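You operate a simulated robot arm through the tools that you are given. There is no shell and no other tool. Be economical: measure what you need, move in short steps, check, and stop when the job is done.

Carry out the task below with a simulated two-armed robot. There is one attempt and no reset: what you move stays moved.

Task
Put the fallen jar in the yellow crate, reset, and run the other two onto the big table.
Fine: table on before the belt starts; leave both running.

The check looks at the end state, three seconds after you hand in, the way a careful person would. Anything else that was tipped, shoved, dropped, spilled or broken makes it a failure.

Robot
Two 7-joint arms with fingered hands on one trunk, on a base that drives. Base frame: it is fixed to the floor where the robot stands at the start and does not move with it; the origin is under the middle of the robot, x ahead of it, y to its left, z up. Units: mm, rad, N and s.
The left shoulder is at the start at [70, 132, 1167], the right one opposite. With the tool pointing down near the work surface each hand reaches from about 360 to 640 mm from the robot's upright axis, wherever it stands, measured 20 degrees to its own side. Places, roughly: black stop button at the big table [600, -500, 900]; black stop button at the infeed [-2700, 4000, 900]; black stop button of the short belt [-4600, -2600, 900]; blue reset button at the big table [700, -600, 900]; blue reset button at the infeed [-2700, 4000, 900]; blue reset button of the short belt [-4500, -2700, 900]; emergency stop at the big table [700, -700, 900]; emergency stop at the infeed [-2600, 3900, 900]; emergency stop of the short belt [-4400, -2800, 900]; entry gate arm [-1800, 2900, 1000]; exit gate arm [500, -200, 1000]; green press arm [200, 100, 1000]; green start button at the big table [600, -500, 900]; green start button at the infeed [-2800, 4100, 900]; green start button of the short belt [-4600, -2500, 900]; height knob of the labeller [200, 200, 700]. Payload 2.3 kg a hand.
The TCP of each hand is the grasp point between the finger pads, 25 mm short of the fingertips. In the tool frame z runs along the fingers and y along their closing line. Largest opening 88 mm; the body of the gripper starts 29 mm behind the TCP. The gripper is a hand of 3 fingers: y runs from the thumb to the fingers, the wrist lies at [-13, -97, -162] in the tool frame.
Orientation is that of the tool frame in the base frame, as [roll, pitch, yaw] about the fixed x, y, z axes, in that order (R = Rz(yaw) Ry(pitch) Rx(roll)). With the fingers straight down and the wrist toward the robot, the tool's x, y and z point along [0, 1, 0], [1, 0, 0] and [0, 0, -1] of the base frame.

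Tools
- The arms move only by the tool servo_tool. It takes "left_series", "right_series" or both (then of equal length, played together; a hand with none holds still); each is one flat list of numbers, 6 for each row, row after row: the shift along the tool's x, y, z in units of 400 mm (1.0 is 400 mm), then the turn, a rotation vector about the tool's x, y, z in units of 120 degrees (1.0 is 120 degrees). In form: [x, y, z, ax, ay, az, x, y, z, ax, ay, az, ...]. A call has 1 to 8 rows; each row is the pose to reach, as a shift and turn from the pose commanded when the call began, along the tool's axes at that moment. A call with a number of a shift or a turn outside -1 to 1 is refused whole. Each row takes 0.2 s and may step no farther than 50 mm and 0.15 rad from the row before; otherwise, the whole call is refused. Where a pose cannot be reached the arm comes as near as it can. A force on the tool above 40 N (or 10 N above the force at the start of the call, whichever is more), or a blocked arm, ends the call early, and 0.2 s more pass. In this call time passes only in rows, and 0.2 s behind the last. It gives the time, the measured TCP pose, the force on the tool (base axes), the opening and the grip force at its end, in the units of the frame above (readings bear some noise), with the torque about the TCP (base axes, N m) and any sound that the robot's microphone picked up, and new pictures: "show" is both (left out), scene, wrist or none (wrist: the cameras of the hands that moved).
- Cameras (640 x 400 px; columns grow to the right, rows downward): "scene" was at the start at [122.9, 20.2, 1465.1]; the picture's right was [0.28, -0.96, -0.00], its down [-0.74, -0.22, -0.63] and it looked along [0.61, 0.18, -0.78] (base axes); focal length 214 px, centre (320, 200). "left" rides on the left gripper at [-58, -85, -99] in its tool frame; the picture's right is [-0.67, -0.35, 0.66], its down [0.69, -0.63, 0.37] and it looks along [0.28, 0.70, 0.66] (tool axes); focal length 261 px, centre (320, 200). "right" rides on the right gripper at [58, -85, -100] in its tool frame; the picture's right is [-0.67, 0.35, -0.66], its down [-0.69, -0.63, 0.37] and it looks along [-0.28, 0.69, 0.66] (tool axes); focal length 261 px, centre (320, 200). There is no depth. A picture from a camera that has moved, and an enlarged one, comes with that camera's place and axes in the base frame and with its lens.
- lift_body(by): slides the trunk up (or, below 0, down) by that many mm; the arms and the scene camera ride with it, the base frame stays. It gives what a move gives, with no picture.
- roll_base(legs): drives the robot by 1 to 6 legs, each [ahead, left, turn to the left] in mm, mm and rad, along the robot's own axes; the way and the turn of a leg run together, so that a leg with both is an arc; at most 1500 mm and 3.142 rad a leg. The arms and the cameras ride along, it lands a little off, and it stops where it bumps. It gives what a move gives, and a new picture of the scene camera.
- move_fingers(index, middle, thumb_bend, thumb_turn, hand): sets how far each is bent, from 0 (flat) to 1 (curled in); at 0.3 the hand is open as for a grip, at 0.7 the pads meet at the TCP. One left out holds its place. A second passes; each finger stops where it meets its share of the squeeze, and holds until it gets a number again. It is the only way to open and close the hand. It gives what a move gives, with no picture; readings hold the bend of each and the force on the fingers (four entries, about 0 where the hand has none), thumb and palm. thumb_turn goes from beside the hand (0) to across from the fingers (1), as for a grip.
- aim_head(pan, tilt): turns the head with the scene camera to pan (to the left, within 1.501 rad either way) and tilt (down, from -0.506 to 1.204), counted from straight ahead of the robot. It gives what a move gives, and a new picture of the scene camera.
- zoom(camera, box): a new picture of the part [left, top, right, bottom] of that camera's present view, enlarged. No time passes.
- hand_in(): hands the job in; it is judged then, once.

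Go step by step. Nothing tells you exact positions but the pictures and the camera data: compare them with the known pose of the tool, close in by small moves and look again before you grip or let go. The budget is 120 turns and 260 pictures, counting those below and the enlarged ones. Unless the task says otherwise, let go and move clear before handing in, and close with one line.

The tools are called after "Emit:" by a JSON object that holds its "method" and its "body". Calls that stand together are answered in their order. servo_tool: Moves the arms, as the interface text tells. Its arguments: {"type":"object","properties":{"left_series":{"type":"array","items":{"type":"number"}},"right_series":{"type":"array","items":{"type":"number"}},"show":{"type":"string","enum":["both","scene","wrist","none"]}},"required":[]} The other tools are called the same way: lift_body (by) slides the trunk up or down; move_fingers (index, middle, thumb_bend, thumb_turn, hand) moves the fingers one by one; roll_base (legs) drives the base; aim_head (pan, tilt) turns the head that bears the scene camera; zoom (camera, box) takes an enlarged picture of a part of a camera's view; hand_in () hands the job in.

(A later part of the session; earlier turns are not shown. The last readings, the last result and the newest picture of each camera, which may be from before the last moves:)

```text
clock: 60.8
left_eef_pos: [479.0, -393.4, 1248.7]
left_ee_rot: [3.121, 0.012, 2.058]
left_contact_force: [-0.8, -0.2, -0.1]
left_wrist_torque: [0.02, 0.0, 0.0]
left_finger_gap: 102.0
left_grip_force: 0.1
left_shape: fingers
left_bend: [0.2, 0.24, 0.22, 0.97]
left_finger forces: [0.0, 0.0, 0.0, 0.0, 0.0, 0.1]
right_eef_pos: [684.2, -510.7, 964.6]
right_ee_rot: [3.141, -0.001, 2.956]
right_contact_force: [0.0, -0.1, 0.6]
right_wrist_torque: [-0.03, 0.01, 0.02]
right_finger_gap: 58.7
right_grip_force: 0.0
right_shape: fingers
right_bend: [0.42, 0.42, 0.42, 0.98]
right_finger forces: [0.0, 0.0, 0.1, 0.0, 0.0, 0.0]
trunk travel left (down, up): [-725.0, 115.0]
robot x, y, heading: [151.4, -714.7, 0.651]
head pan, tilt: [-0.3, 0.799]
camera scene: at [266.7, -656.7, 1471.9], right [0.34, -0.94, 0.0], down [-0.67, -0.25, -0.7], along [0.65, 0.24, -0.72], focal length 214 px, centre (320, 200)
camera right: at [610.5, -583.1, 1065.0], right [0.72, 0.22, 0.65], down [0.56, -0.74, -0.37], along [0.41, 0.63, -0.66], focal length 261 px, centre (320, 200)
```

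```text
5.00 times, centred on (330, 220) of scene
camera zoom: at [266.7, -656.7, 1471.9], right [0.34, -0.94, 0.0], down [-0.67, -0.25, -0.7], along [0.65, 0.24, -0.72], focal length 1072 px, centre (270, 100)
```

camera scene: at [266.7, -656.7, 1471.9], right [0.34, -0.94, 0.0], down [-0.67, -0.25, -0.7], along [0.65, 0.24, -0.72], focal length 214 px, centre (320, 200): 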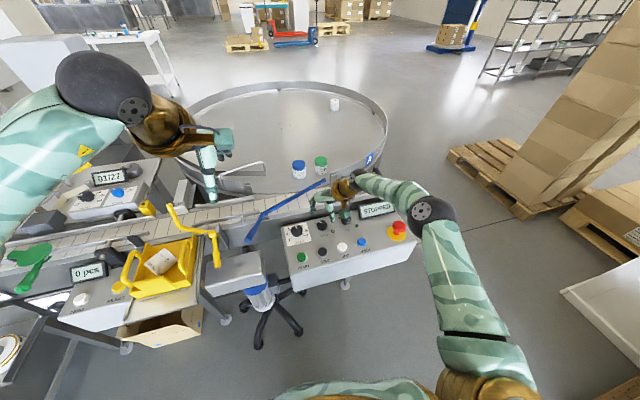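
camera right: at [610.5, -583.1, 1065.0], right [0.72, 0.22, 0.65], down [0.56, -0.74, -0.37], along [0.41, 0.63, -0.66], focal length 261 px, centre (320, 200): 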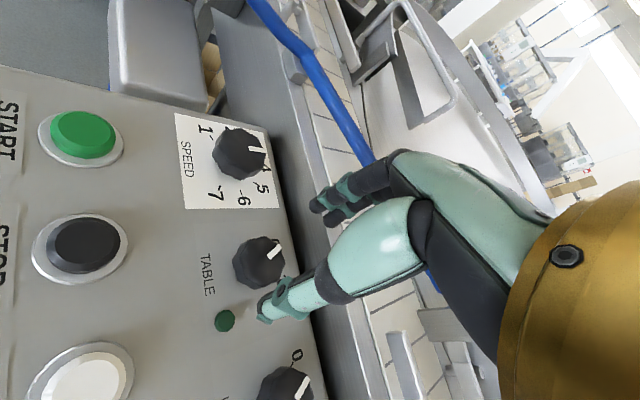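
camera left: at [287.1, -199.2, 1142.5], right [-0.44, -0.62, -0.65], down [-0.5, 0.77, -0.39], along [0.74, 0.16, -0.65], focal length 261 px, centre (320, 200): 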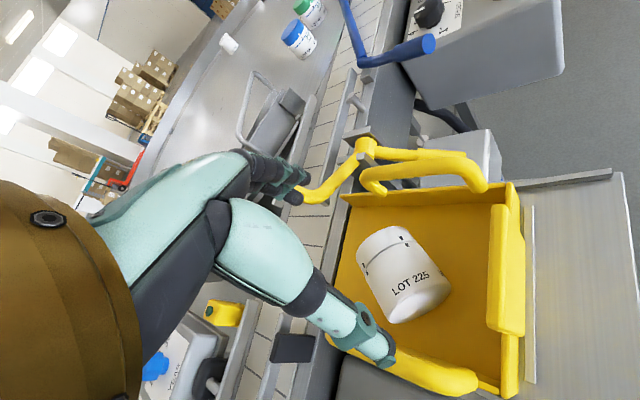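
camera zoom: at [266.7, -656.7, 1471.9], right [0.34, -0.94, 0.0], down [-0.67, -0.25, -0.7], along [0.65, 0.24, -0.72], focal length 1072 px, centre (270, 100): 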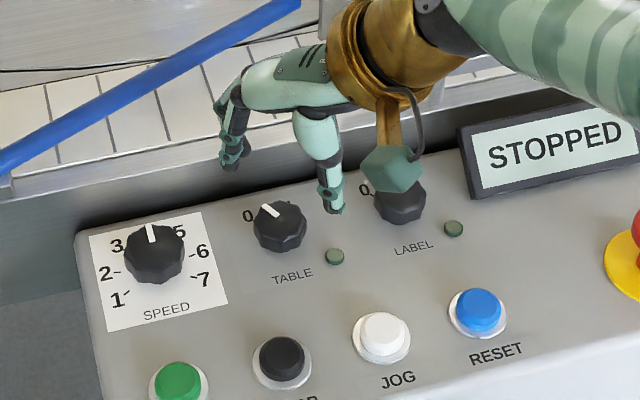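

The knob's centre is about 6 mm further to the left than the tool line. I correct and lower to z ≈ 925.

Emit:
{"method": "servo_tool", "body": {"right_series": [0.0055, 0.0155, 0.05, 0, 0, 0, 0.0055, 0.0155, 0.1, 0, 0, 0], "show": "wrist"}}

Emit:
{"method": "zoom", "body": {"camera": "right", "box": [220, 180, 420, 320]}}

Emit:
{"method": "zoom", "body": {"camera": "scene", "box": [290, 190, 370, 245]}}

```text
clock: 61.4
left_eef_pos: [478.8, -392.6, 1246.8]
left_ee_rot: [3.121, 0.015, 2.059]
left_contact_force: [0.4, -0.4, -0.2]
left_wrist_torque: [0.01, 0.02, 0.01]
left_finger_gap: 102.1
left_grip_force: 0.0
left_shape: fingers
left_bend: [0.2, 0.24, 0.22, 0.97]
left_finger forces: [0.0, 0.1, 0.0, 0.1, 0.0, 0.1]
right_eef_pos: [683.8, -506.1, 925.1]
right_ee_rot: [3.141, -0.002, 2.956]
right_contact_force: [0.9, 0.3, 1.0]
right_wrist_torque: [0.01, 0.01, 0.01]
right_finger_gap: 59.0
right_grip_force: 0.1
right_shape: fingers
right_bend: [0.42, 0.42, 0.42, 0.98]
right_finger forces: [0.0, 0.0, 0.0, 0.1, 0.0, 0.0]
trunk travel left (down, up): [-725.0, 115.0]
robot x, y, heading: [154.1, -712.6, 0.653]
head pan, tilt: [-0.3, 0.799]
camera right: at [609.2, -576.9, 1025.2], right [0.72, 0.22, 0.66], down [0.56, -0.74, -0.37], along [0.41, 0.63, -0.66], focal length 261 px, centre (320, 200)
```

right: 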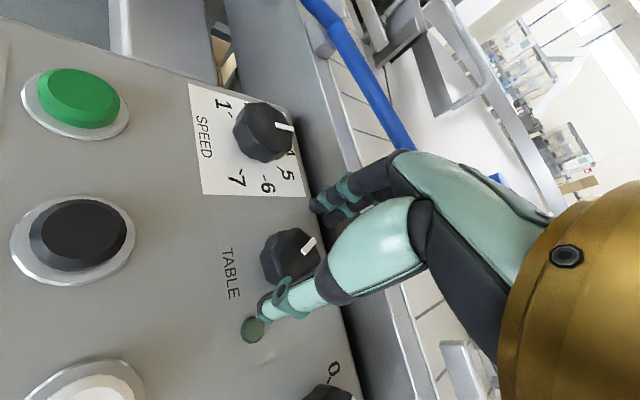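

```text
2.86 times, centred on (320, 250) of right
camera zoom: at [609.2, -576.9, 1025.2], right [0.72, 0.22, 0.66], down [0.56, -0.74, -0.37], along [0.41, 0.63, -0.66], focal length 745 px, centre (320, 57)
```

zoom: 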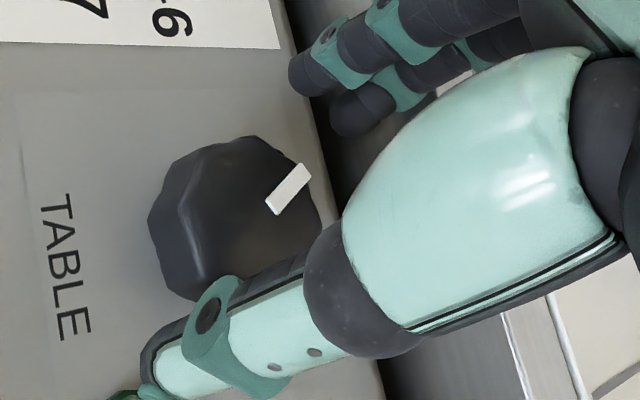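

```text
7.27 times, centred on (330, 218) of scene
camera zoom: at [266.6, -656.7, 1471.9], right [0.34, -0.94, 0.0], down [-0.67, -0.25, -0.7], along [0.65, 0.24, -0.72], focal length 1560 px, centre (247, 73)
```

zoom: 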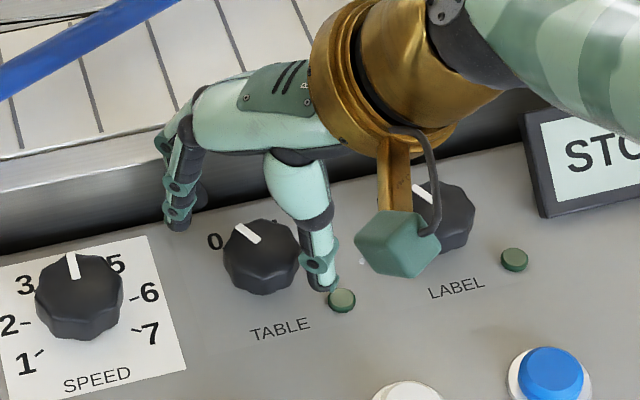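

Two views put the knob top at [679, -507, 903]. I shift 5 mm, lower 16 mm and close on it gently.

Emit:
{"method": "servo_tool", "body": {"right_series": [0.012, -0.002, 0.015, 0, 0, 0, 0.012, -0.002, 0.04, 0, 0, 0], "show": "wrist"}}

Emit:
{"method": "zoom", "body": {"camera": "scene", "box": [290, 190, 370, 245]}}

```text
clock: 62.0
left_eef_pos: [475.5, -393.8, 1249.2]
left_ee_rot: [3.119, 0.015, 2.06]
left_contact_force: [-0.1, -0.5, -0.8]
left_wrist_torque: [-0.03, 0.0, 0.03]
left_finger_gap: 101.9
left_grip_force: 0.1
left_shape: fingers
left_bend: [0.2, 0.24, 0.22, 0.97]
left_finger forces: [0.0, 0.0, 0.0, 0.0, 0.0, 0.0]
right_eef_pos: [676.2, -505.0, 913.0]
right_ee_rot: [3.139, 0.003, 2.954]
right_contact_force: [1.8, 0.0, 6.5]
right_wrist_torque: [0.24, -0.17, -0.07]
right_finger_gap: 58.7
right_grip_force: 2.7
right_shape: fingers
right_bend: [0.42, 0.41, 0.42, 0.98]
right_finger forces: [0.1, 6.5, 0.0, 0.0, 0.0, 0.1]
trunk travel left (down, up): [-725.0, 115.0]
robot x, y, heading: [149.5, -711.8, 0.653]
head pan, tilt: [-0.3, 0.799]
camera right: at [601.9, -576.9, 1011.5], right [0.72, 0.22, 0.66], down [0.56, -0.74, -0.37], along [0.41, 0.63, -0.66], focal length 261 px, centre (320, 200)
```

right: 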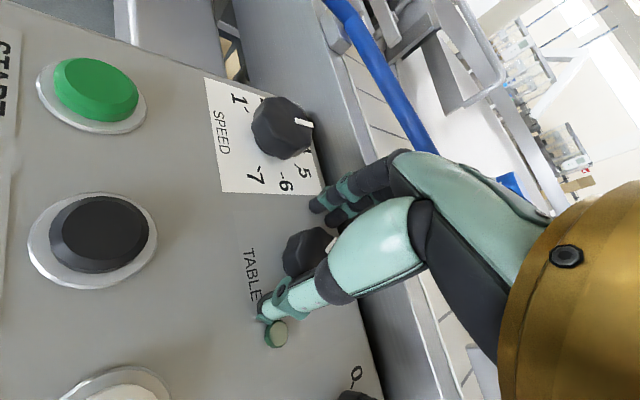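

```text
7.27 times, centred on (330, 218) of scene
camera zoom: at [263.1, -658.4, 1472.5], right [0.34, -0.94, 0.0], down [-0.67, -0.25, -0.7], along [0.66, 0.24, -0.72], focal length 1560 px, centre (247, 73)
```

zoom: 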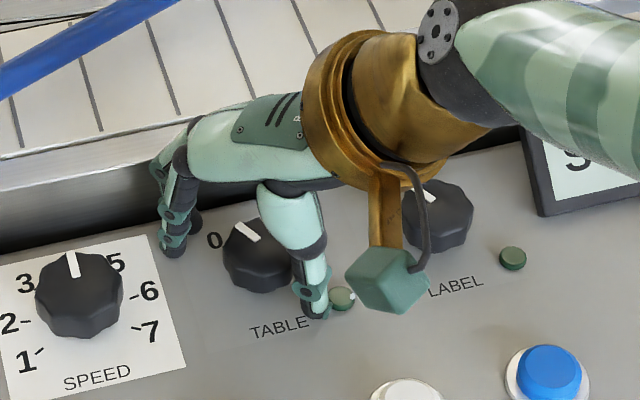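

The middle fingertip rests on the panel. I raise 4 mm, shift slightly back, and close.

Emit:
{"method": "servo_tool", "body": {"right_series": [-0.01, -0.003, -0.01, 0, 0, 0], "show": "none"}}

Emit:
{"method": "move_fingers", "body": {"hand": "right", "index": 0.56, "middle": 0.56, "thumb_bend": 0.56}}

Emit:
{"method": "zoom", "body": {"camera": "scene", "box": [290, 190, 370, 245]}}

Emit:
{"method": "zoom", "body": {"camera": "right", "box": [220, 180, 420, 320]}}

```text
clock: 62.4
left_eef_pos: [479.7, -391.7, 1246.6]
left_ee_rot: [3.12, 0.016, 2.06]
left_contact_force: [-0.9, -0.7, 0.1]
left_wrist_torque: [0.01, -0.01, -0.04]
left_finger_gap: 102.0
left_grip_force: 0.1
left_shape: fingers
left_bend: [0.2, 0.24, 0.22, 0.97]
left_finger forces: [0.1, 0.0, 0.0, 0.0, 0.0, 0.0]
right_eef_pos: [681.8, -507.2, 912.9]
right_ee_rot: [-3.141, 0.0, 2.955]
right_contact_force: [0.1, 0.5, 0.2]
right_wrist_torque: [0.04, 0.0, 0.0]
right_finger_gap: 58.8
right_grip_force: 0.6
right_shape: fingers
right_bend: [0.42, 0.42, 0.42, 0.98]
right_finger forces: [0.0, 0.4, 0.0, 0.0, 0.0, 0.0]
trunk travel left (down, up): [-725.0, 115.0]
robot x, y, heading: [148.2, -713.0, 0.651]
head pan, tilt: [-0.3, 0.799]
```

```text
clock: 63.4
left_eef_pos: [477.4, -394.6, 1246.9]
left_ee_rot: [3.12, 0.015, 2.06]
left_contact_force: [0.9, -0.3, -0.1]
left_wrist_torque: [0.0, 0.01, -0.01]
left_finger_gap: 102.0
left_grip_force: 0.0
left_shape: fingers
left_bend: [0.2, 0.24, 0.22, 0.97]
left_finger forces: [0.1, 0.0, 0.1, 0.1, 0.0, 0.1]
right_eef_pos: [680.2, -506.4, 914.2]
right_ee_rot: [-3.14, -0.001, 2.958]
right_contact_force: [-0.5, -2.3, -0.4]
right_wrist_torque: [-0.04, -0.01, 0.0]
right_finger_gap: 32.1
right_grip_force: 1.5
right_shape: fingers
right_bend: [0.56, 0.56, 0.53, 0.97]
right_finger forces: [0.1, 0.0, 0.0, 0.1, 2.5, 0.0]
trunk travel left (down, up): [-725.0, 115.0]
robot x, y, heading: [150.4, -711.7, 0.653]
head pan, tilt: [-0.3, 0.799]
```

```text
7.27 times, centred on (330, 218) of scene
camera zoom: at [266.0, -658.0, 1472.0], right [0.34, -0.94, 0.0], down [-0.67, -0.25, -0.7], along [0.65, 0.24, -0.72], focal length 1560 px, centre (247, 73)
```

zoom: 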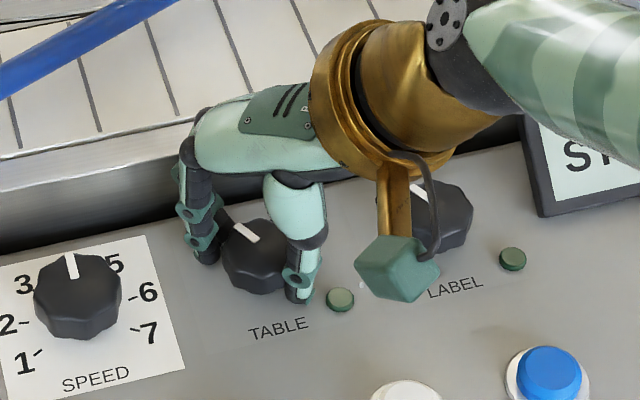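

```text
2.86 times, centred on (320, 250) of right
camera zoom: at [607.3, -578.9, 1013.7], right [0.72, 0.22, 0.66], down [0.56, -0.75, -0.37], along [0.41, 0.63, -0.66], focal length 745 px, centre (320, 57)
```

zoom: 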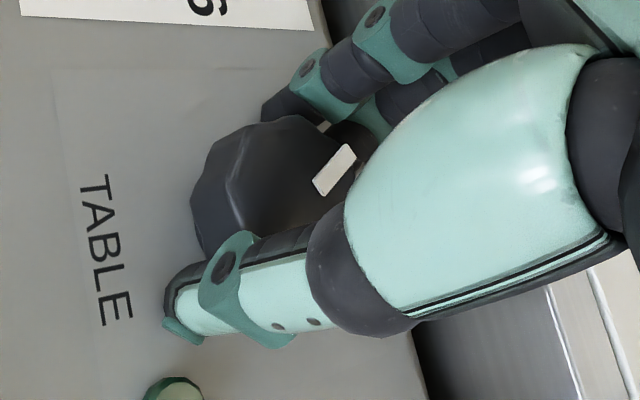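

Thumb touches; I tighten a little more.

Emit:
{"method": "move_fingers", "body": {"hand": "right", "index": 0.64, "middle": 0.64, "thumb_bend": 0.6}}

```text
clock: 64.4
left_eef_pos: [478.6, -394.3, 1248.4]
left_ee_rot: [3.121, 0.014, 2.059]
left_contact_force: [-0.1, 0.3, 0.1]
left_wrist_torque: [-0.05, 0.0, -0.02]
left_finger_gap: 102.2
left_grip_force: 0.1
left_shape: fingers
left_bend: [0.2, 0.24, 0.22, 0.97]
left_finger forces: [0.1, 0.1, 0.0, 0.0, 0.1, 0.1]
right_eef_pos: [679.9, -507.9, 914.4]
right_ee_rot: [3.141, 0.0, 2.956]
right_contact_force: [0.4, -1.7, -1.1]
right_wrist_torque: [-0.05, -0.01, 0.04]
right_finger_gap: 25.8
right_grip_force: 3.5
right_shape: fingers
right_bend: [0.61, 0.63, 0.54, 0.97]
right_finger forces: [1.7, 0.8, 0.0, 0.1, 4.8, 0.0]
trunk travel left (down, up): [-725.0, 115.0]
robot x, y, heading: [150.0, -714.4, 0.65]
head pan, tilt: [-0.3, 0.799]
```

Emit:
{"method": "move_fingers", "body": {"hand": "right", "index": 0.72, "middle": 0.72, "thumb_bend": 0.66}}

Emit:
{"method": "servo_tool", "body": {"right_series": [0, 0, 0, 0, 0, 0.06, 0, 0, 0, 0, 0, 0.12, 0, 0, 0, 0, 0, 0.18, 0, 0, 0, 0, 0, 0.24], "show": "wrist"}}

Emit:
{"method": "zoom", "body": {"camera": "scene", "box": [290, 190, 370, 245]}}

```text
clock: 65.4
left_eef_pos: [480.3, -391.8, 1247.2]
left_ee_rot: [3.122, 0.014, 2.061]
left_contact_force: [-0.6, -0.1, 0.0]
left_wrist_torque: [-0.03, 0.04, 0.0]
left_finger_gap: 102.0
left_grip_force: 0.1
left_shape: fingers
left_bend: [0.2, 0.24, 0.22, 0.97]
left_finger forces: [0.0, 0.0, 0.0, 0.0, 0.0, 0.0]
right_eef_pos: [681.3, -505.4, 913.7]
right_ee_rot: [-3.141, -0.001, 2.957]
right_contact_force: [-0.3, 1.3, -5.1]
right_wrist_torque: [-0.11, 0.07, 0.03]
right_finger_gap: 23.9
right_grip_force: 12.0
right_shape: fingers
right_bend: [0.61, 0.66, 0.55, 0.97]
right_finger forces: [8.2, 6.2, 0.0, 0.1, 9.9, 0.1]
trunk travel left (down, up): [-725.0, 115.0]
robot x, y, heading: [151.1, -714.6, 0.653]
head pan, tilt: [-0.3, 0.799]
```

```text
clock: 66.4
left_eef_pos: [481.3, -391.9, 1246.4]
left_ee_rot: [3.123, 0.015, 2.059]
left_contact_force: [0.8, 0.6, -0.1]
left_wrist_torque: [0.01, -0.04, 0.01]
left_finger_gap: 102.0
left_grip_force: 0.0
left_shape: fingers
left_bend: [0.2, 0.24, 0.22, 0.97]
left_finger forces: [0.0, 0.1, 0.1, 0.1, 0.0, 0.0]
right_eef_pos: [682.2, -505.9, 912.6]
right_ee_rot: [-3.14, -0.002, 2.45]
right_contact_force: [3.4, -1.3, -4.8]
right_wrist_torque: [-0.07, 0.02, 0.05]
right_finger_gap: 23.5
right_grip_force: 12.1
right_shape: fingers
right_bend: [0.61, 0.66, 0.55, 0.98]
right_finger forces: [7.4, 7.0, 0.0, 0.0, 9.9, 0.1]
trunk travel left (down, up): [-725.0, 115.0]
robot x, y, heading: [147.7, -714.9, 0.649]
head pan, tilt: [-0.3, 0.799]
camera right: at [583.5, -534.2, 1012.7], right [0.74, -0.16, 0.65], down [0.13, -0.92, -0.37], along [0.66, 0.35, -0.66], focal length 261 px, centre (320, 200)
```

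right: 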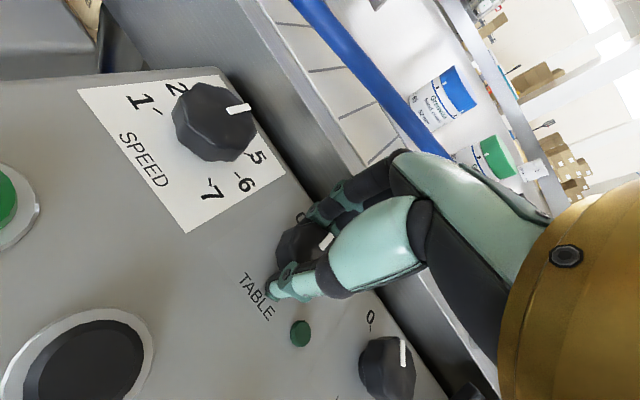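

```text
7.27 times, centred on (330, 218) of scene
camera zoom: at [269.0, -656.2, 1471.7], right [0.34, -0.94, 0.0], down [-0.67, -0.25, -0.7], along [0.65, 0.24, -0.72], focal length 1560 px, centre (247, 73)
```

zoom: 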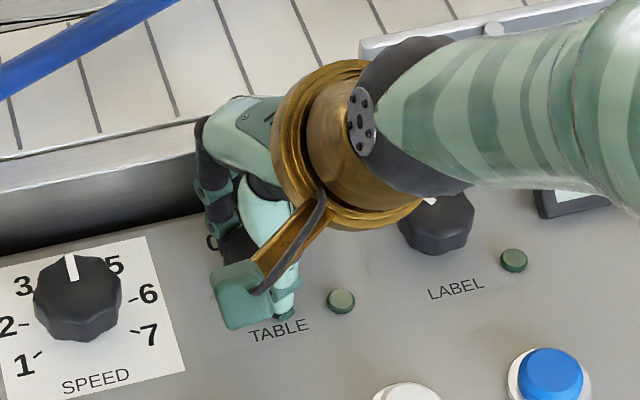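

The knob is turning with the hand. I continue clockwise.

Emit:
{"method": "servo_tool", "body": {"right_series": [0, 0, 0, 0, 0, 0.06, 0, 0, 0, 0, 0, 0.12, 0, 0, 0, 0, 0, 0.18, 0, 0, 0, 0, 0, 0.24, 0, 0, 0, 0, 0, 0.3], "show": "both"}}

Emit:
{"method": "zoom", "body": {"camera": "right", "box": [220, 180, 420, 320]}}

```text
clock: 67.6
left_eef_pos: [482.2, -394.9, 1245.9]
left_ee_rot: [3.121, 0.013, 2.057]
left_contact_force: [0.8, -0.4, -0.4]
left_wrist_torque: [0.0, 0.01, 0.01]
left_finger_gap: 102.1
left_grip_force: 0.0
left_shape: fingers
left_bend: [0.2, 0.24, 0.22, 0.97]
left_finger forces: [0.0, 0.0, 0.0, 0.0, 0.0, 0.0]
right_eef_pos: [683.7, -508.6, 913.2]
right_ee_rot: [-3.139, -0.002, 1.822]
right_contact_force: [6.5, -6.6, -3.8]
right_wrist_torque: [-0.12, 0.01, 0.08]
right_finger_gap: 23.7
right_grip_force: 11.4
right_shape: fingers
right_bend: [0.61, 0.65, 0.56, 0.99]
right_finger forces: [7.1, 7.0, 0.0, 0.1, 9.1, 0.0]
trunk travel left (down, up): [-725.0, 115.0]
robot x, y, heading: [151.7, -715.8, 0.654]
head pan, tilt: [-0.3, 0.799]
camera scene: at [270.5, -658.9, 1471.7], right [0.34, -0.94, 0.0], down [-0.68, -0.25, -0.69], along [0.65, 0.24, -0.72], focal length 214 px, centre (320, 200)
camera right: at [586.4, -472.2, 1012.9], right [0.51, -0.56, 0.65], down [-0.44, -0.82, -0.36], along [0.74, -0.1, -0.66], focal length 261 px, centre (320, 200)
```

scene: 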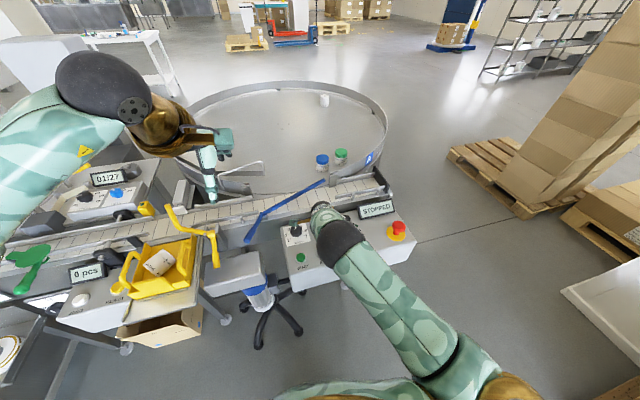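
right: 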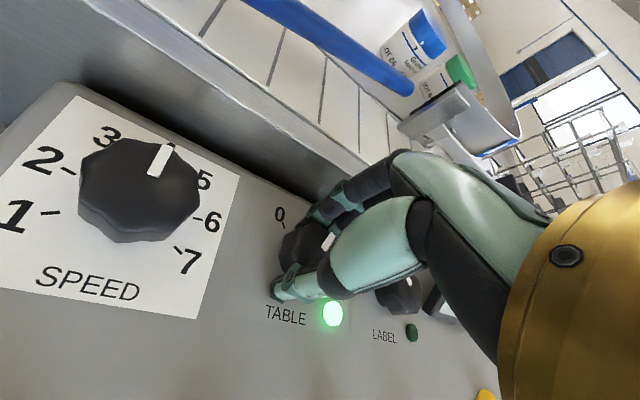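

```text
2.86 times, centred on (320, 250) of right
camera zoom: at [586.4, -472.2, 1012.9], right [0.51, -0.56, 0.65], down [-0.44, -0.82, -0.36], along [0.74, -0.1, -0.66], focal length 745 px, centre (320, 57)
```

zoom: 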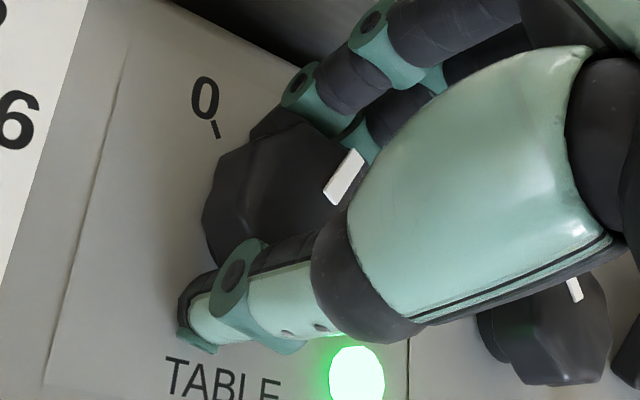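

The TABLE lamp is green and the table turns. I open the fingers and lift away.

Emit:
{"method": "move_fingers", "body": {"hand": "right", "index": 0.48, "middle": 0.48, "thumb_bend": 0.44}}

Emit:
{"method": "servo_tool", "body": {"right_series": [0, 0, -0.06, 0, 0, 0, 0, 0, -0.15, 0, 0, 0, 0, 0, -0.25, 0, 0, -0.07, 0, 0, -0.3, 0, 0, -0.14, 0, -0.1, -0.3, 0, 0, -0.19], "show": "both"}}

Emit:
{"method": "zoom", "body": {"camera": "scene", "box": [240, 130, 420, 280]}}

```text
clock: 68.6
left_eef_pos: [477.8, -392.5, 1246.1]
left_ee_rot: [3.122, 0.013, 2.059]
left_contact_force: [0.0, -0.4, 0.4]
left_wrist_torque: [-0.01, 0.01, -0.02]
left_finger_gap: 102.2
left_grip_force: 0.0
left_shape: fingers
left_bend: [0.2, 0.24, 0.22, 0.97]
left_finger forces: [0.0, 0.0, 0.0, 0.1, 0.0, 0.1]
right_eef_pos: [679.8, -506.1, 915.6]
right_ee_rot: [-3.141, -0.001, 1.827]
right_contact_force: [-0.8, -0.9, -1.1]
right_wrist_torque: [-0.03, 0.01, 0.04]
right_finger_gap: 50.1
right_grip_force: 0.1
right_shape: fingers
right_bend: [0.48, 0.48, 0.44, 0.98]
right_finger forces: [0.1, 0.0, 0.1, 0.1, 0.1, 0.1]
trunk travel left (down, up): [-725.0, 115.0]
robot x, y, heading: [151.0, -710.8, 0.655]
head pan, tilt: [-0.3, 0.799]
```

```text
clock: 69.8
left_eef_pos: [476.0, -393.0, 1248.9]
left_ee_rot: [3.121, 0.012, 2.058]
left_contact_force: [-0.6, 0.1, -0.8]
left_wrist_torque: [-0.02, 0.05, 0.03]
left_finger_gap: 102.1
left_grip_force: 0.0
left_shape: fingers
left_bend: [0.2, 0.24, 0.22, 0.97]
left_finger forces: [0.0, 0.0, 0.0, 0.0, 0.0, 0.1]
right_eef_pos: [640.1, -517.0, 1034.3]
right_ee_rot: [3.14, 0.0, 2.227]
right_contact_force: [-0.3, -0.5, 0.8]
right_wrist_torque: [0.01, 0.0, -0.01]
right_finger_gap: 49.8
right_grip_force: 0.1
right_shape: fingers
right_bend: [0.48, 0.48, 0.44, 0.98]
right_finger forces: [0.1, 0.0, 0.1, 0.0, 0.0, 0.0]
trunk travel left (down, up): [-725.0, 115.0]
robot x, y, heading: [152.2, -713.6, 0.657]
head pan, tilt: [-0.3, 0.799]
camera scene: at [263.7, -657.5, 1472.2], right [0.34, -0.94, 0.0], down [-0.67, -0.25, -0.7], along [0.66, 0.24, -0.72], focal length 214 px, centre (320, 200)
camera right: at [536.9, -521.6, 1133.8], right [0.68, -0.32, 0.66], down [-0.08, -0.93, -0.37], along [0.73, 0.2, -0.66], focal length 261 px, centre (320, 200)
```

scene: 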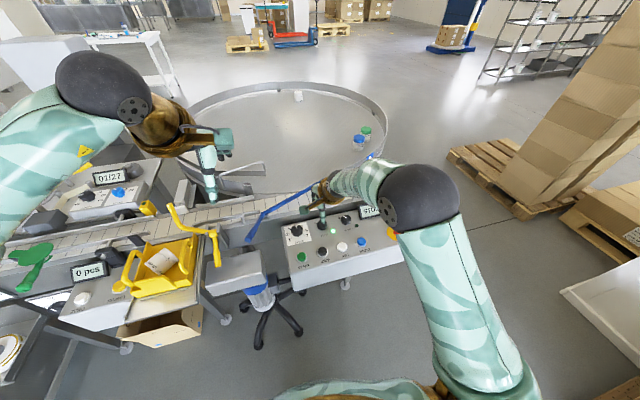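
right: 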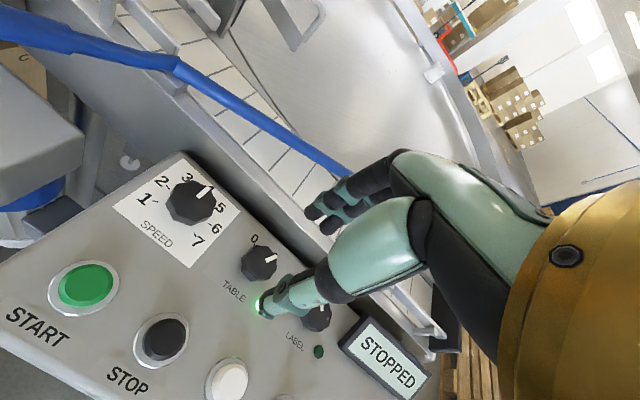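

```text
2.67 times, centred on (330, 205) of scene
camera zoom: at [263.7, -657.5, 1472.2], right [0.34, -0.94, 0.0], down [-0.67, -0.25, -0.7], along [0.66, 0.24, -0.72], focal length 572 px, centre (293, 187)
```

zoom: 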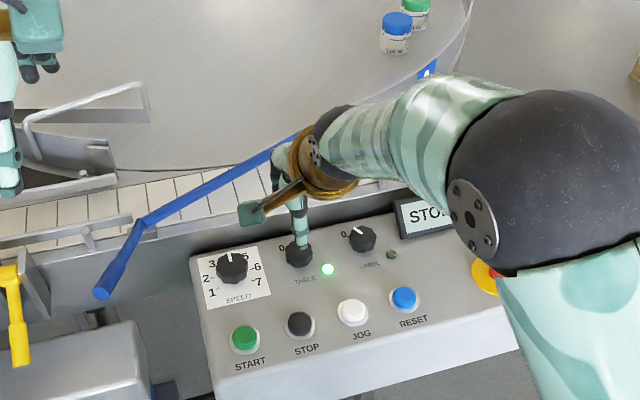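

The table runs with the lamp on. Before starting the belt I check that the green arm and the yellow gate leave the jars' path free.

Emit:
{"method": "aim_head", "body": {"pan": 0.35, "tilt": 0.75}}

Emit:
{"method": "zoom", "body": {"camera": "scene", "box": [200, 150, 440, 310]}}

Emit:
{"method": "zoom", "body": {"camera": "left", "box": [220, 40, 640, 400]}}

```text
clock: 70.9
left_eef_pos: [478.0, -393.7, 1247.9]
left_ee_rot: [3.122, 0.015, 2.058]
left_contact_force: [0.0, -0.7, 0.1]
left_wrist_torque: [-0.01, -0.02, 0.0]
left_finger_gap: 101.8
left_grip_force: 0.0
left_shape: fingers
left_bend: [0.2, 0.24, 0.22, 0.97]
left_finger forces: [0.0, 0.1, 0.0, 0.0, 0.0, 0.0]
right_eef_pos: [643.6, -516.3, 1033.2]
right_ee_rot: [-3.141, -0.002, 2.221]
right_contact_force: [0.4, 0.0, 0.0]
right_wrist_torque: [-0.04, 0.03, 0.0]
right_finger_gap: 50.0
right_grip_force: 0.0
right_shape: fingers
right_bend: [0.48, 0.48, 0.44, 0.98]
right_finger forces: [0.0, 0.0, 0.1, 0.0, 0.0, 0.0]
trunk travel left (down, up): [-725.0, 115.0]
robot x, y, heading: [152.7, -715.6, 0.656]
head pan, tilt: [0.351, 0.75]
camera scene: at [234.9, -614.8, 1476.0], right [0.84, -0.54, 0.0], down [-0.37, -0.57, -0.73], along [0.39, 0.62, -0.68], focal length 214 px, centre (320, 200)
```

scene: 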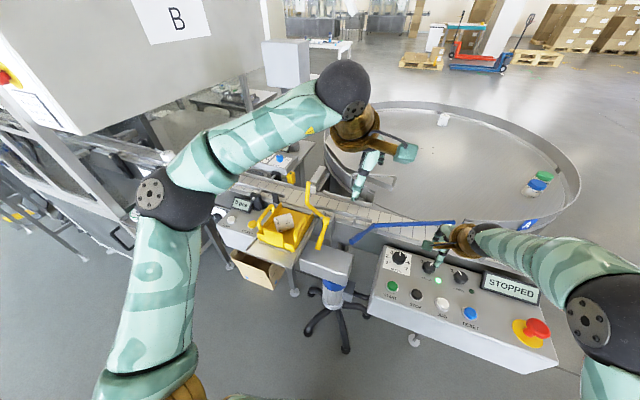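

```text
2.50 times, centred on (320, 230) of scene
camera zoom: at [234.9, -614.8, 1476.0], right [0.84, -0.54, 0.0], down [-0.37, -0.57, -0.73], along [0.39, 0.62, -0.68], focal length 536 px, centre (320, 125)
```

zoom: 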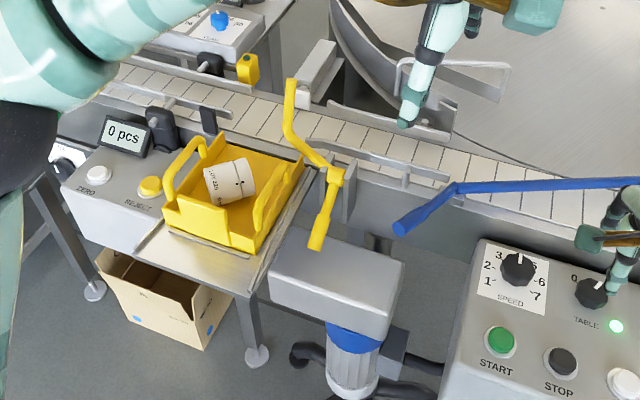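

```text
1.11 times, centred on (430, 220) of left
camera zoom: at [427.5, -483.8, 1347.2], right [0.02, -0.76, -0.65], down [-0.87, 0.31, -0.39], along [0.5, 0.58, -0.65], focal length 290 px, centre (198, 178)
```

zoom: 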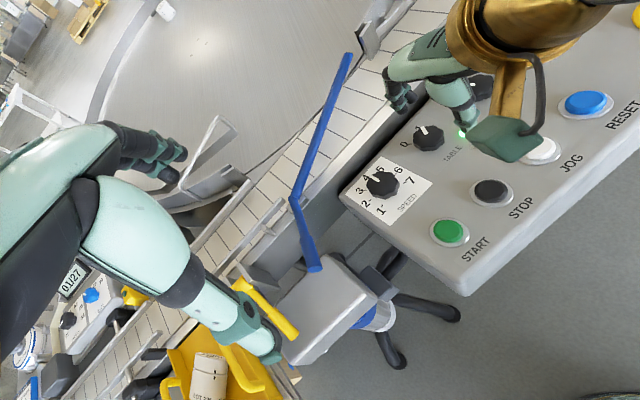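

The gate is raised well clear and the blue arm guides onto the table. I still want a look at the green arm from here.

Emit:
{"method": "servo_tool", "body": {"left_series": [-0.12, 0, 0, 0, 0, 0, -0.24, 0, 0, 0, 0, 0, -0.36, 0, 0, 0, 0, 0, -0.45, 0, 0, 0, 0, 0], "show": "none"}}

Emit:
{"method": "aim_head", "body": {"pan": 0.6, "tilt": 0.6}}

Emit:
{"method": "zoom", "body": {"camera": "scene", "box": [200, 120, 440, 280]}}

```text
clock: 71.9
left_eef_pos: [553.1, -524.8, 1253.3]
left_ee_rot: [3.121, 0.039, 2.079]
left_contact_force: [-0.2, -0.7, 0.2]
left_wrist_torque: [-0.03, 0.0, -0.04]
left_finger_gap: 102.2
left_grip_force: 0.0
left_shape: fingers
left_bend: [0.2, 0.24, 0.22, 0.97]
left_finger forces: [0.1, 0.0, 0.0, 0.0, 0.1, 0.1]
left hand out of reach, approached as far as the arm can: row 4
right_eef_pos: [642.8, -516.2, 1035.7]
right_ee_rot: [-3.141, 0.0, 2.224]
right_contact_force: [0.6, 0.4, -0.3]
right_wrist_torque: [-0.02, 0.01, -0.01]
right_finger_gap: 50.0
right_grip_force: 0.2
right_shape: fingers
right_bend: [0.48, 0.48, 0.44, 0.98]
right_finger forces: [0.0, 0.0, 0.0, 0.0, 0.0, 0.0]
trunk travel left (down, up): [-725.0, 115.0]
robot x, y, heading: [152.3, -714.8, 0.649]
head pan, tilt: [0.351, 0.75]
```

```text
clock: 72.6
left_eef_pos: [553.3, -524.1, 1252.4]
left_ee_rot: [3.122, 0.036, 2.079]
left_contact_force: [-1.1, -0.2, 0.2]
left_wrist_torque: [0.02, -0.03, 0.01]
left_finger_gap: 102.3
left_grip_force: 0.0
left_shape: fingers
left_bend: [0.2, 0.24, 0.22, 0.97]
left_finger forces: [0.1, 0.0, 0.0, 0.0, 0.1, 0.1]
right_eef_pos: [641.8, -516.5, 1033.9]
right_ee_rot: [3.141, 0.001, 2.224]
right_contact_force: [-0.3, -0.2, 0.1]
right_wrist_torque: [0.01, -0.01, 0.03]
right_finger_gap: 50.2
right_grip_force: 0.1
right_shape: fingers
right_bend: [0.48, 0.48, 0.44, 0.98]
right_finger forces: [0.0, 0.0, 0.1, 0.1, 0.0, 0.1]
trunk travel left (down, up): [-725.0, 115.0]
robot x, y, heading: [151.6, -713.5, 0.653]
head pan, tilt: [0.6, 0.6]
camera scene: at [217.7, -600.5, 1488.8], right [0.95, -0.31, 0.0], down [-0.18, -0.54, -0.82], along [0.26, 0.78, -0.57], focal length 214 px, centre (320, 200)
```

scene: 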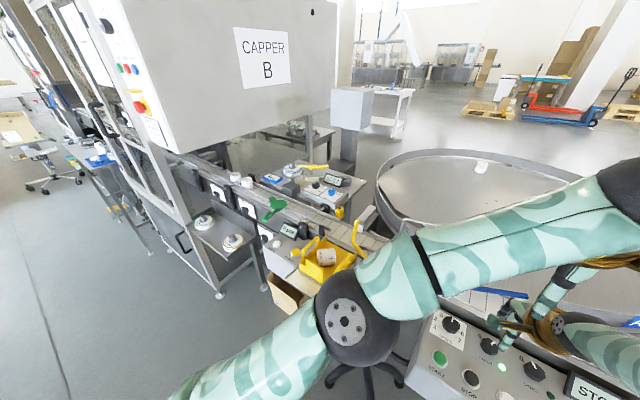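

```text
2.50 times, centred on (320, 200) of scene
camera zoom: at [217.7, -600.5, 1488.8], right [0.95, -0.31, 0.0], down [-0.18, -0.54, -0.82], along [0.26, 0.78, -0.57], focal length 536 px, centre (320, 200)
```

zoom: 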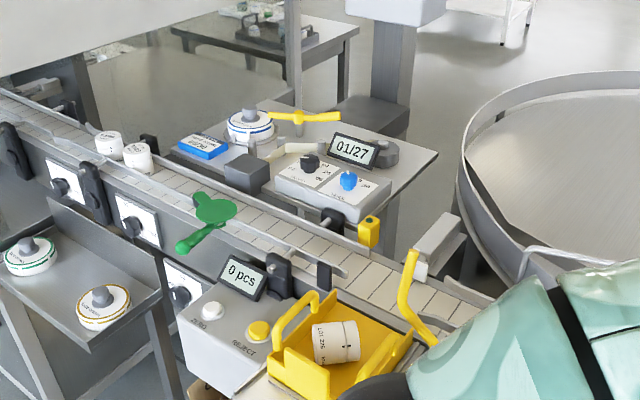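

Emit:
{"method": "zoom", "body": {"camera": "scene", "box": [225, 165, 325, 235]}}

Emit:
{"method": "zoom", "body": {"camera": "scene", "box": [300, 190, 380, 250]}}

```text
5.71 times, centred on (275, 200) of scene
camera zoom: at [217.7, -600.5, 1488.8], right [0.95, -0.31, 0.0], down [-0.18, -0.54, -0.82], along [0.26, 0.78, -0.57], focal length 1226 px, centre (577, 200)
```

zoom: 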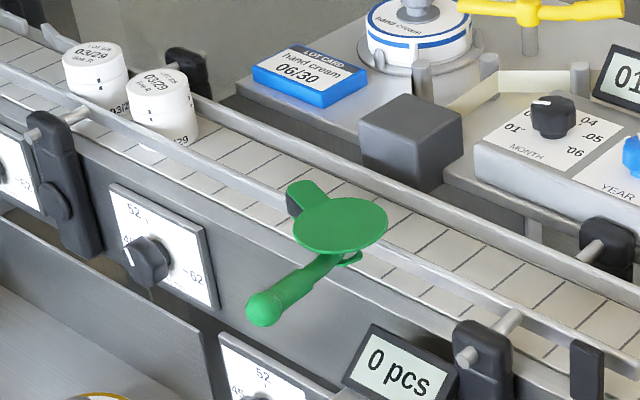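

```text
6.67 times, centred on (340, 220) of scene
camera zoom: at [217.7, -600.5, 1488.8], right [0.95, -0.31, 0.0], down [-0.18, -0.54, -0.82], along [0.26, 0.78, -0.57], focal length 1430 px, centre (187, 67)
```

zoom: 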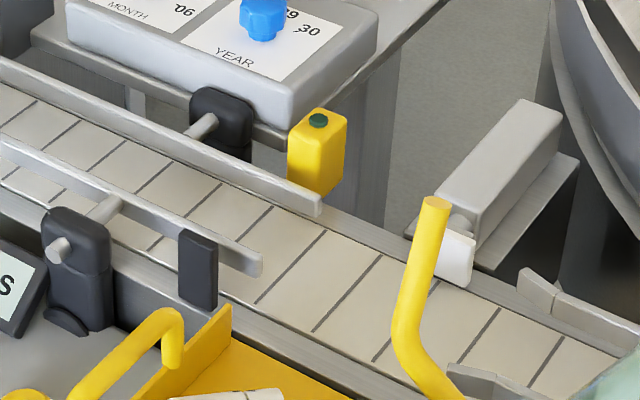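

The green arm is swung to the side of the front rail, so the path is free. I move the left arm back, pinch the right hand's fingers and hover over START at about [548, -492].

Emit:
{"method": "servo_tool", "body": {"left_series": [0.12, 0, 0, 0, 0, 0, 0.24, 0, 0, 0, 0, 0, 0.36, 0, 0, 0, 0, 0, 0.45, 0, 0, 0, 0, 0], "show": "none"}}

Emit:
{"method": "move_fingers", "body": {"hand": "right", "index": 0.7, "middle": 0.7, "thumb_bend": 0.7}}

Emit:
{"method": "servo_tool", "body": {"right_series": [0.065, -0.052, 0.02, 0, 0, 0, 0.13, -0.105, 0.05, 0, 0, 0, 0.193, -0.158, 0.085, 0, 0, 0], "show": "wrist"}}

Emit:
{"method": "aim_head", "body": {"pan": -0.1, "tilt": 0.8}}

```text
clock: 73.6
left_eef_pos: [467.8, -377.1, 1246.4]
left_ee_rot: [3.12, 0.016, 2.058]
left_contact_force: [-0.1, 0.4, -0.4]
left_wrist_torque: [-0.01, 0.01, -0.02]
left_finger_gap: 102.0
left_grip_force: 0.1
left_shape: fingers
left_bend: [0.2, 0.24, 0.22, 0.97]
left_finger forces: [0.0, 0.1, 0.0, 0.0, 0.1, 0.1]
right_eef_pos: [640.7, -515.7, 1033.5]
right_ee_rot: [-3.141, 0.001, 2.225]
right_contact_force: [0.3, -0.4, -0.5]
right_wrist_torque: [0.0, -0.01, 0.0]
right_finger_gap: 50.2
right_grip_force: 0.3
right_shape: fingers
right_bend: [0.48, 0.48, 0.44, 0.98]
right_finger forces: [0.0, 0.1, 0.1, 0.0, 0.1, 0.1]
trunk travel left (down, up): [-725.0, 115.0]
robot x, y, heading: [146.5, -713.9, 0.653]
head pan, tilt: [0.6, 0.6]
```

```text
clock: 74.6
left_eef_pos: [470.1, -379.6, 1247.1]
left_ee_rot: [3.121, 0.014, 2.058]
left_contact_force: [0.1, 0.3, -0.4]
left_wrist_torque: [0.05, 0.0, 0.03]
left_finger_gap: 102.1
left_grip_force: 0.1
left_shape: fingers
left_bend: [0.2, 0.24, 0.22, 0.97]
left_finger forces: [0.0, 0.1, 0.0, 0.1, 0.0, 0.1]
right_eef_pos: [643.1, -516.5, 1034.1]
right_ee_rot: [-3.14, 0.001, 2.223]
right_contact_force: [-0.2, -0.7, -0.5]
right_wrist_torque: [-0.03, 0.0, 0.03]
right_finger_gap: 0.1
right_grip_force: 0.1
right_shape: fingers
right_bend: [0.7, 0.7, 0.7, 0.98]
right_finger forces: [0.0, 0.0, 0.0, 0.1, 0.1, 0.0]
trunk travel left (down, up): [-725.0, 115.0]
robot x, y, heading: [148.7, -714.0, 0.652]
head pan, tilt: [0.6, 0.6]
```

```text
clock: 75.4
left_eef_pos: [470.1, -378.7, 1245.8]
left_ee_rot: [3.12, 0.015, 2.059]
left_contact_force: [0.4, -0.3, -0.7]
left_wrist_torque: [0.0, -0.01, -0.02]
left_finger_gap: 101.9
left_grip_force: 0.1
left_shape: fingers
left_bend: [0.2, 0.24, 0.22, 0.97]
left_finger forces: [0.0, 0.0, 0.1, 0.0, 0.0, 0.1]
right_eef_pos: [556.8, -498.1, 1002.9]
right_ee_rot: [-3.134, -0.026, 2.204]
right_contact_force: [-0.1, 0.5, 0.1]
right_wrist_torque: [-0.02, 0.0, 0.01]
right_finger_gap: 0.0
right_grip_force: 0.1
right_shape: fingers
right_bend: [0.7, 0.7, 0.7, 0.98]
right_finger forces: [0.0, 0.0, 0.0, 0.0, 0.1, 0.0]
right hand out of reach, approached as far as the arm can: row 3
trunk travel left (down, up): [-725.0, 115.0]
robot x, y, heading: [148.7, -713.3, 0.651]
head pan, tilt: [0.6, 0.6]
camera right: at [454.9, -501.8, 1103.7], right [0.69, -0.34, 0.64], down [-0.11, -0.92, -0.38], along [0.71, 0.19, -0.67], focal length 261 px, centre (320, 200)
```

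right: 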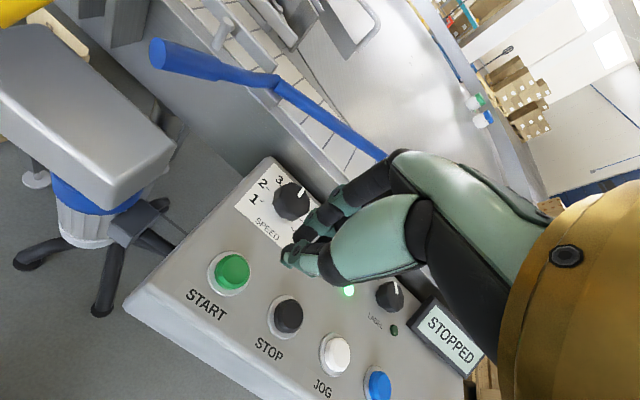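

```text
clock: 76.5
left_eef_pos: [469.7, -378.4, 1245.2]
left_ee_rot: [3.123, 0.012, 2.059]
left_contact_force: [-0.4, -0.5, 0.5]
left_wrist_torque: [0.03, 0.0, 0.01]
left_finger_gap: 101.9
left_grip_force: 0.1
left_shape: fingers
left_bend: [0.2, 0.24, 0.22, 0.97]
left_finger forces: [0.0, 0.1, 0.0, 0.1, 0.0, 0.1]
right_eef_pos: [557.2, -495.0, 1007.2]
right_ee_rot: [3.14, -0.029, 2.211]
right_contact_force: [-0.7, 0.2, 0.0]
right_wrist_torque: [-0.02, 0.0, 0.0]
right_finger_gap: 0.0
right_grip_force: 0.1
right_shape: fingers
right_bend: [0.7, 0.7, 0.7, 0.98]
right_finger forces: [0.0, 0.0, 0.1, 0.0, 0.0, 0.1]
trunk travel left (down, up): [-725.0, 115.0]
robot x, y, heading: [152.2, -712.6, 0.653]
head pan, tilt: [-0.099, 0.799]
camera scene: at [258.5, -642.1, 1472.0], right [0.53, -0.85, 0.0], down [-0.61, -0.38, -0.7], along [0.59, 0.37, -0.72], focal length 214 px, centre (320, 200)
```

scene: 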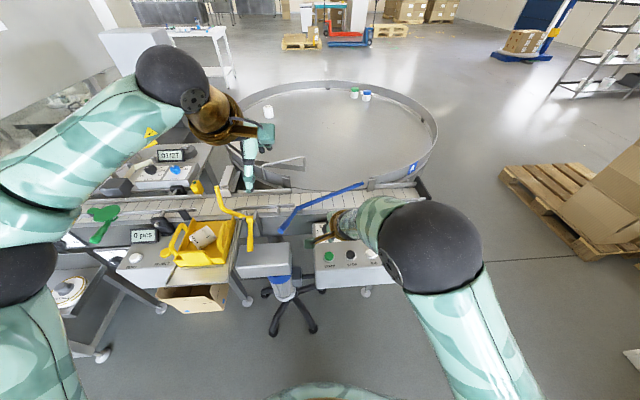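

START is at about [550, -490, 897]. I lower to z ≈ 940 over it and check.

Emit:
{"method": "servo_tool", "body": {"right_series": [0, 0.0145, 0.05, 0, 0, 0, 0, 0.0145, 0.1, 0, 0, 0, 0, 0.0145, 0.15, 0, 0, 0], "show": "wrist"}}

Emit:
{"method": "zoom", "body": {"camera": "right", "box": [220, 180, 420, 320]}}

```text
clock: 77.3
left_eef_pos: [468.5, -378.8, 1246.2]
left_ee_rot: [3.122, 0.015, 2.06]
left_contact_force: [0.3, -0.6, 0.6]
left_wrist_torque: [-0.03, 0.01, 0.01]
left_finger_gap: 102.1
left_grip_force: 0.0
left_shape: fingers
left_bend: [0.2, 0.24, 0.22, 0.97]
left_finger forces: [0.0, 0.1, 0.1, 0.0, 0.1, 0.0]
right_eef_pos: [558.6, -491.5, 943.1]
right_ee_rot: [3.14, 0.001, 2.222]
right_contact_force: [0.2, -0.4, 0.1]
right_wrist_torque: [0.0, 0.0, -0.02]
right_finger_gap: 0.0
right_grip_force: 0.1
right_shape: fingers
right_bend: [0.7, 0.7, 0.7, 0.98]
right_finger forces: [0.0, 0.0, 0.0, 0.1, 0.0, 0.1]
trunk travel left (down, up): [-725.0, 115.0]
robot x, y, heading: [149.1, -717.1, 0.656]
head pan, tilt: [-0.099, 0.799]
camera right: at [453.6, -495.4, 1042.5], right [0.68, -0.32, 0.66], down [-0.09, -0.93, -0.36], along [0.73, 0.19, -0.66], focal length 261 px, centre (320, 200)
```

right: 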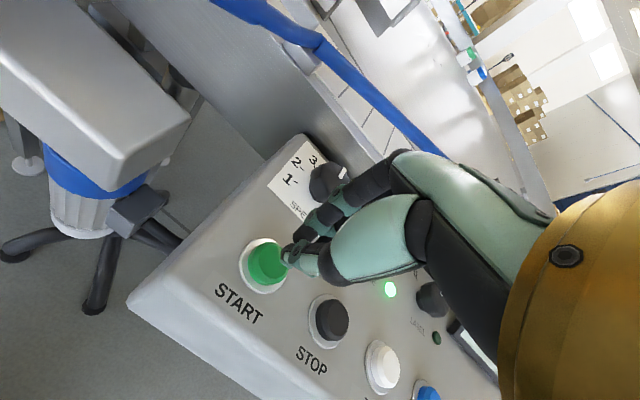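

```text
2.86 times, centred on (320, 250) of right
camera zoom: at [453.6, -495.4, 1042.5], right [0.68, -0.32, 0.66], down [-0.09, -0.93, -0.36], along [0.73, 0.19, -0.66], focal length 745 px, centre (320, 57)
```

zoom: 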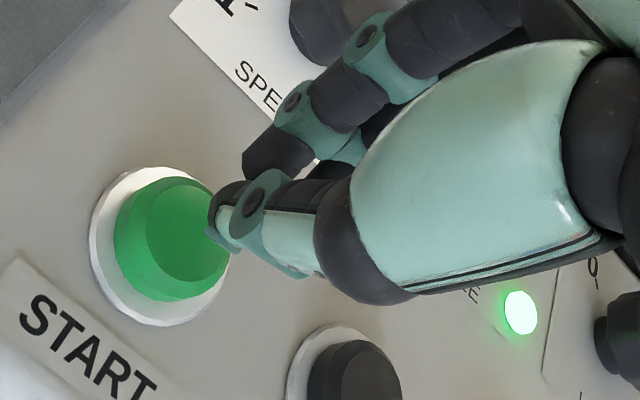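

I correct 9 mm to be in the same relation as with RESET, then press in small steps.

Emit:
{"method": "servo_tool", "body": {"right_series": [0.017, -0.0156, 0.02, 0, 0, 0, 0.017, -0.0156, 0.05, 0, 0, 0, 0.017, -0.0136, 0.065, 0, 0, 0, 0.017, -0.0116, 0.075, 0, 0, 0], "show": "wrist"}}

Emit:
{"method": "zoom", "body": {"camera": "right", "box": [220, 180, 420, 320]}}

```text
clock: 78.3
left_eef_pos: [468.2, -380.6, 1247.6]
left_ee_rot: [3.118, 0.015, 2.059]
left_contact_force: [0.5, -0.1, 0.1]
left_wrist_torque: [0.0, 0.0, 0.01]
left_finger_gap: 101.9
left_grip_force: 0.0
left_shape: fingers
left_bend: [0.2, 0.24, 0.22, 0.97]
left_finger forces: [0.0, 0.1, 0.1, 0.0, 0.1, 0.1]
right_eef_pos: [547.2, -488.0, 915.9]
right_ee_rot: [3.138, 0.0, 2.222]
right_contact_force: [1.7, -0.2, 7.8]
right_wrist_torque: [0.03, -0.08, 0.0]
right_finger_gap: 0.1
right_grip_force: 3.6
right_shape: fingers
right_bend: [0.7, 0.7, 0.7, 0.98]
right_finger forces: [5.8, 1.3, 0.0, 0.1, 0.0, 0.0]
trunk travel left (down, up): [-725.0, 115.0]
robot x, y, heading: [149.7, -713.4, 0.651]
head pan, tilt: [-0.099, 0.799]
heard: click
camera right: at [444.1, -493.0, 1014.2], right [0.68, -0.32, 0.66], down [-0.08, -0.93, -0.37], along [0.73, 0.2, -0.66], focal length 261 px, centre (320, 200)
```

right: 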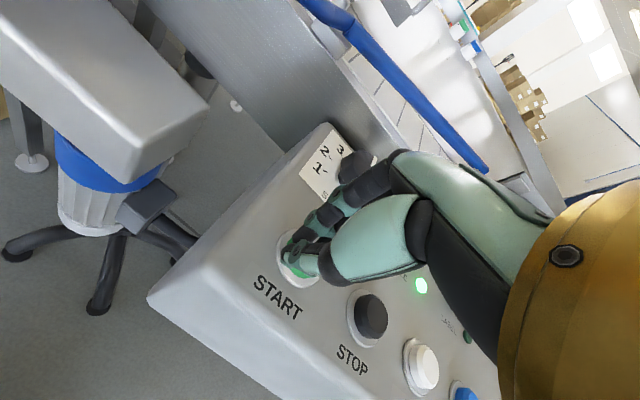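

```text
2.86 times, centred on (320, 250) of right
camera zoom: at [444.1, -493.0, 1014.2], right [0.68, -0.32, 0.66], down [-0.08, -0.93, -0.37], along [0.73, 0.2, -0.66], focal length 745 px, centre (320, 57)
```

zoom: 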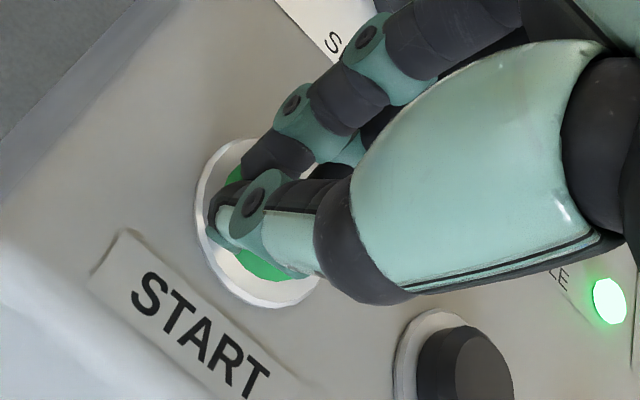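

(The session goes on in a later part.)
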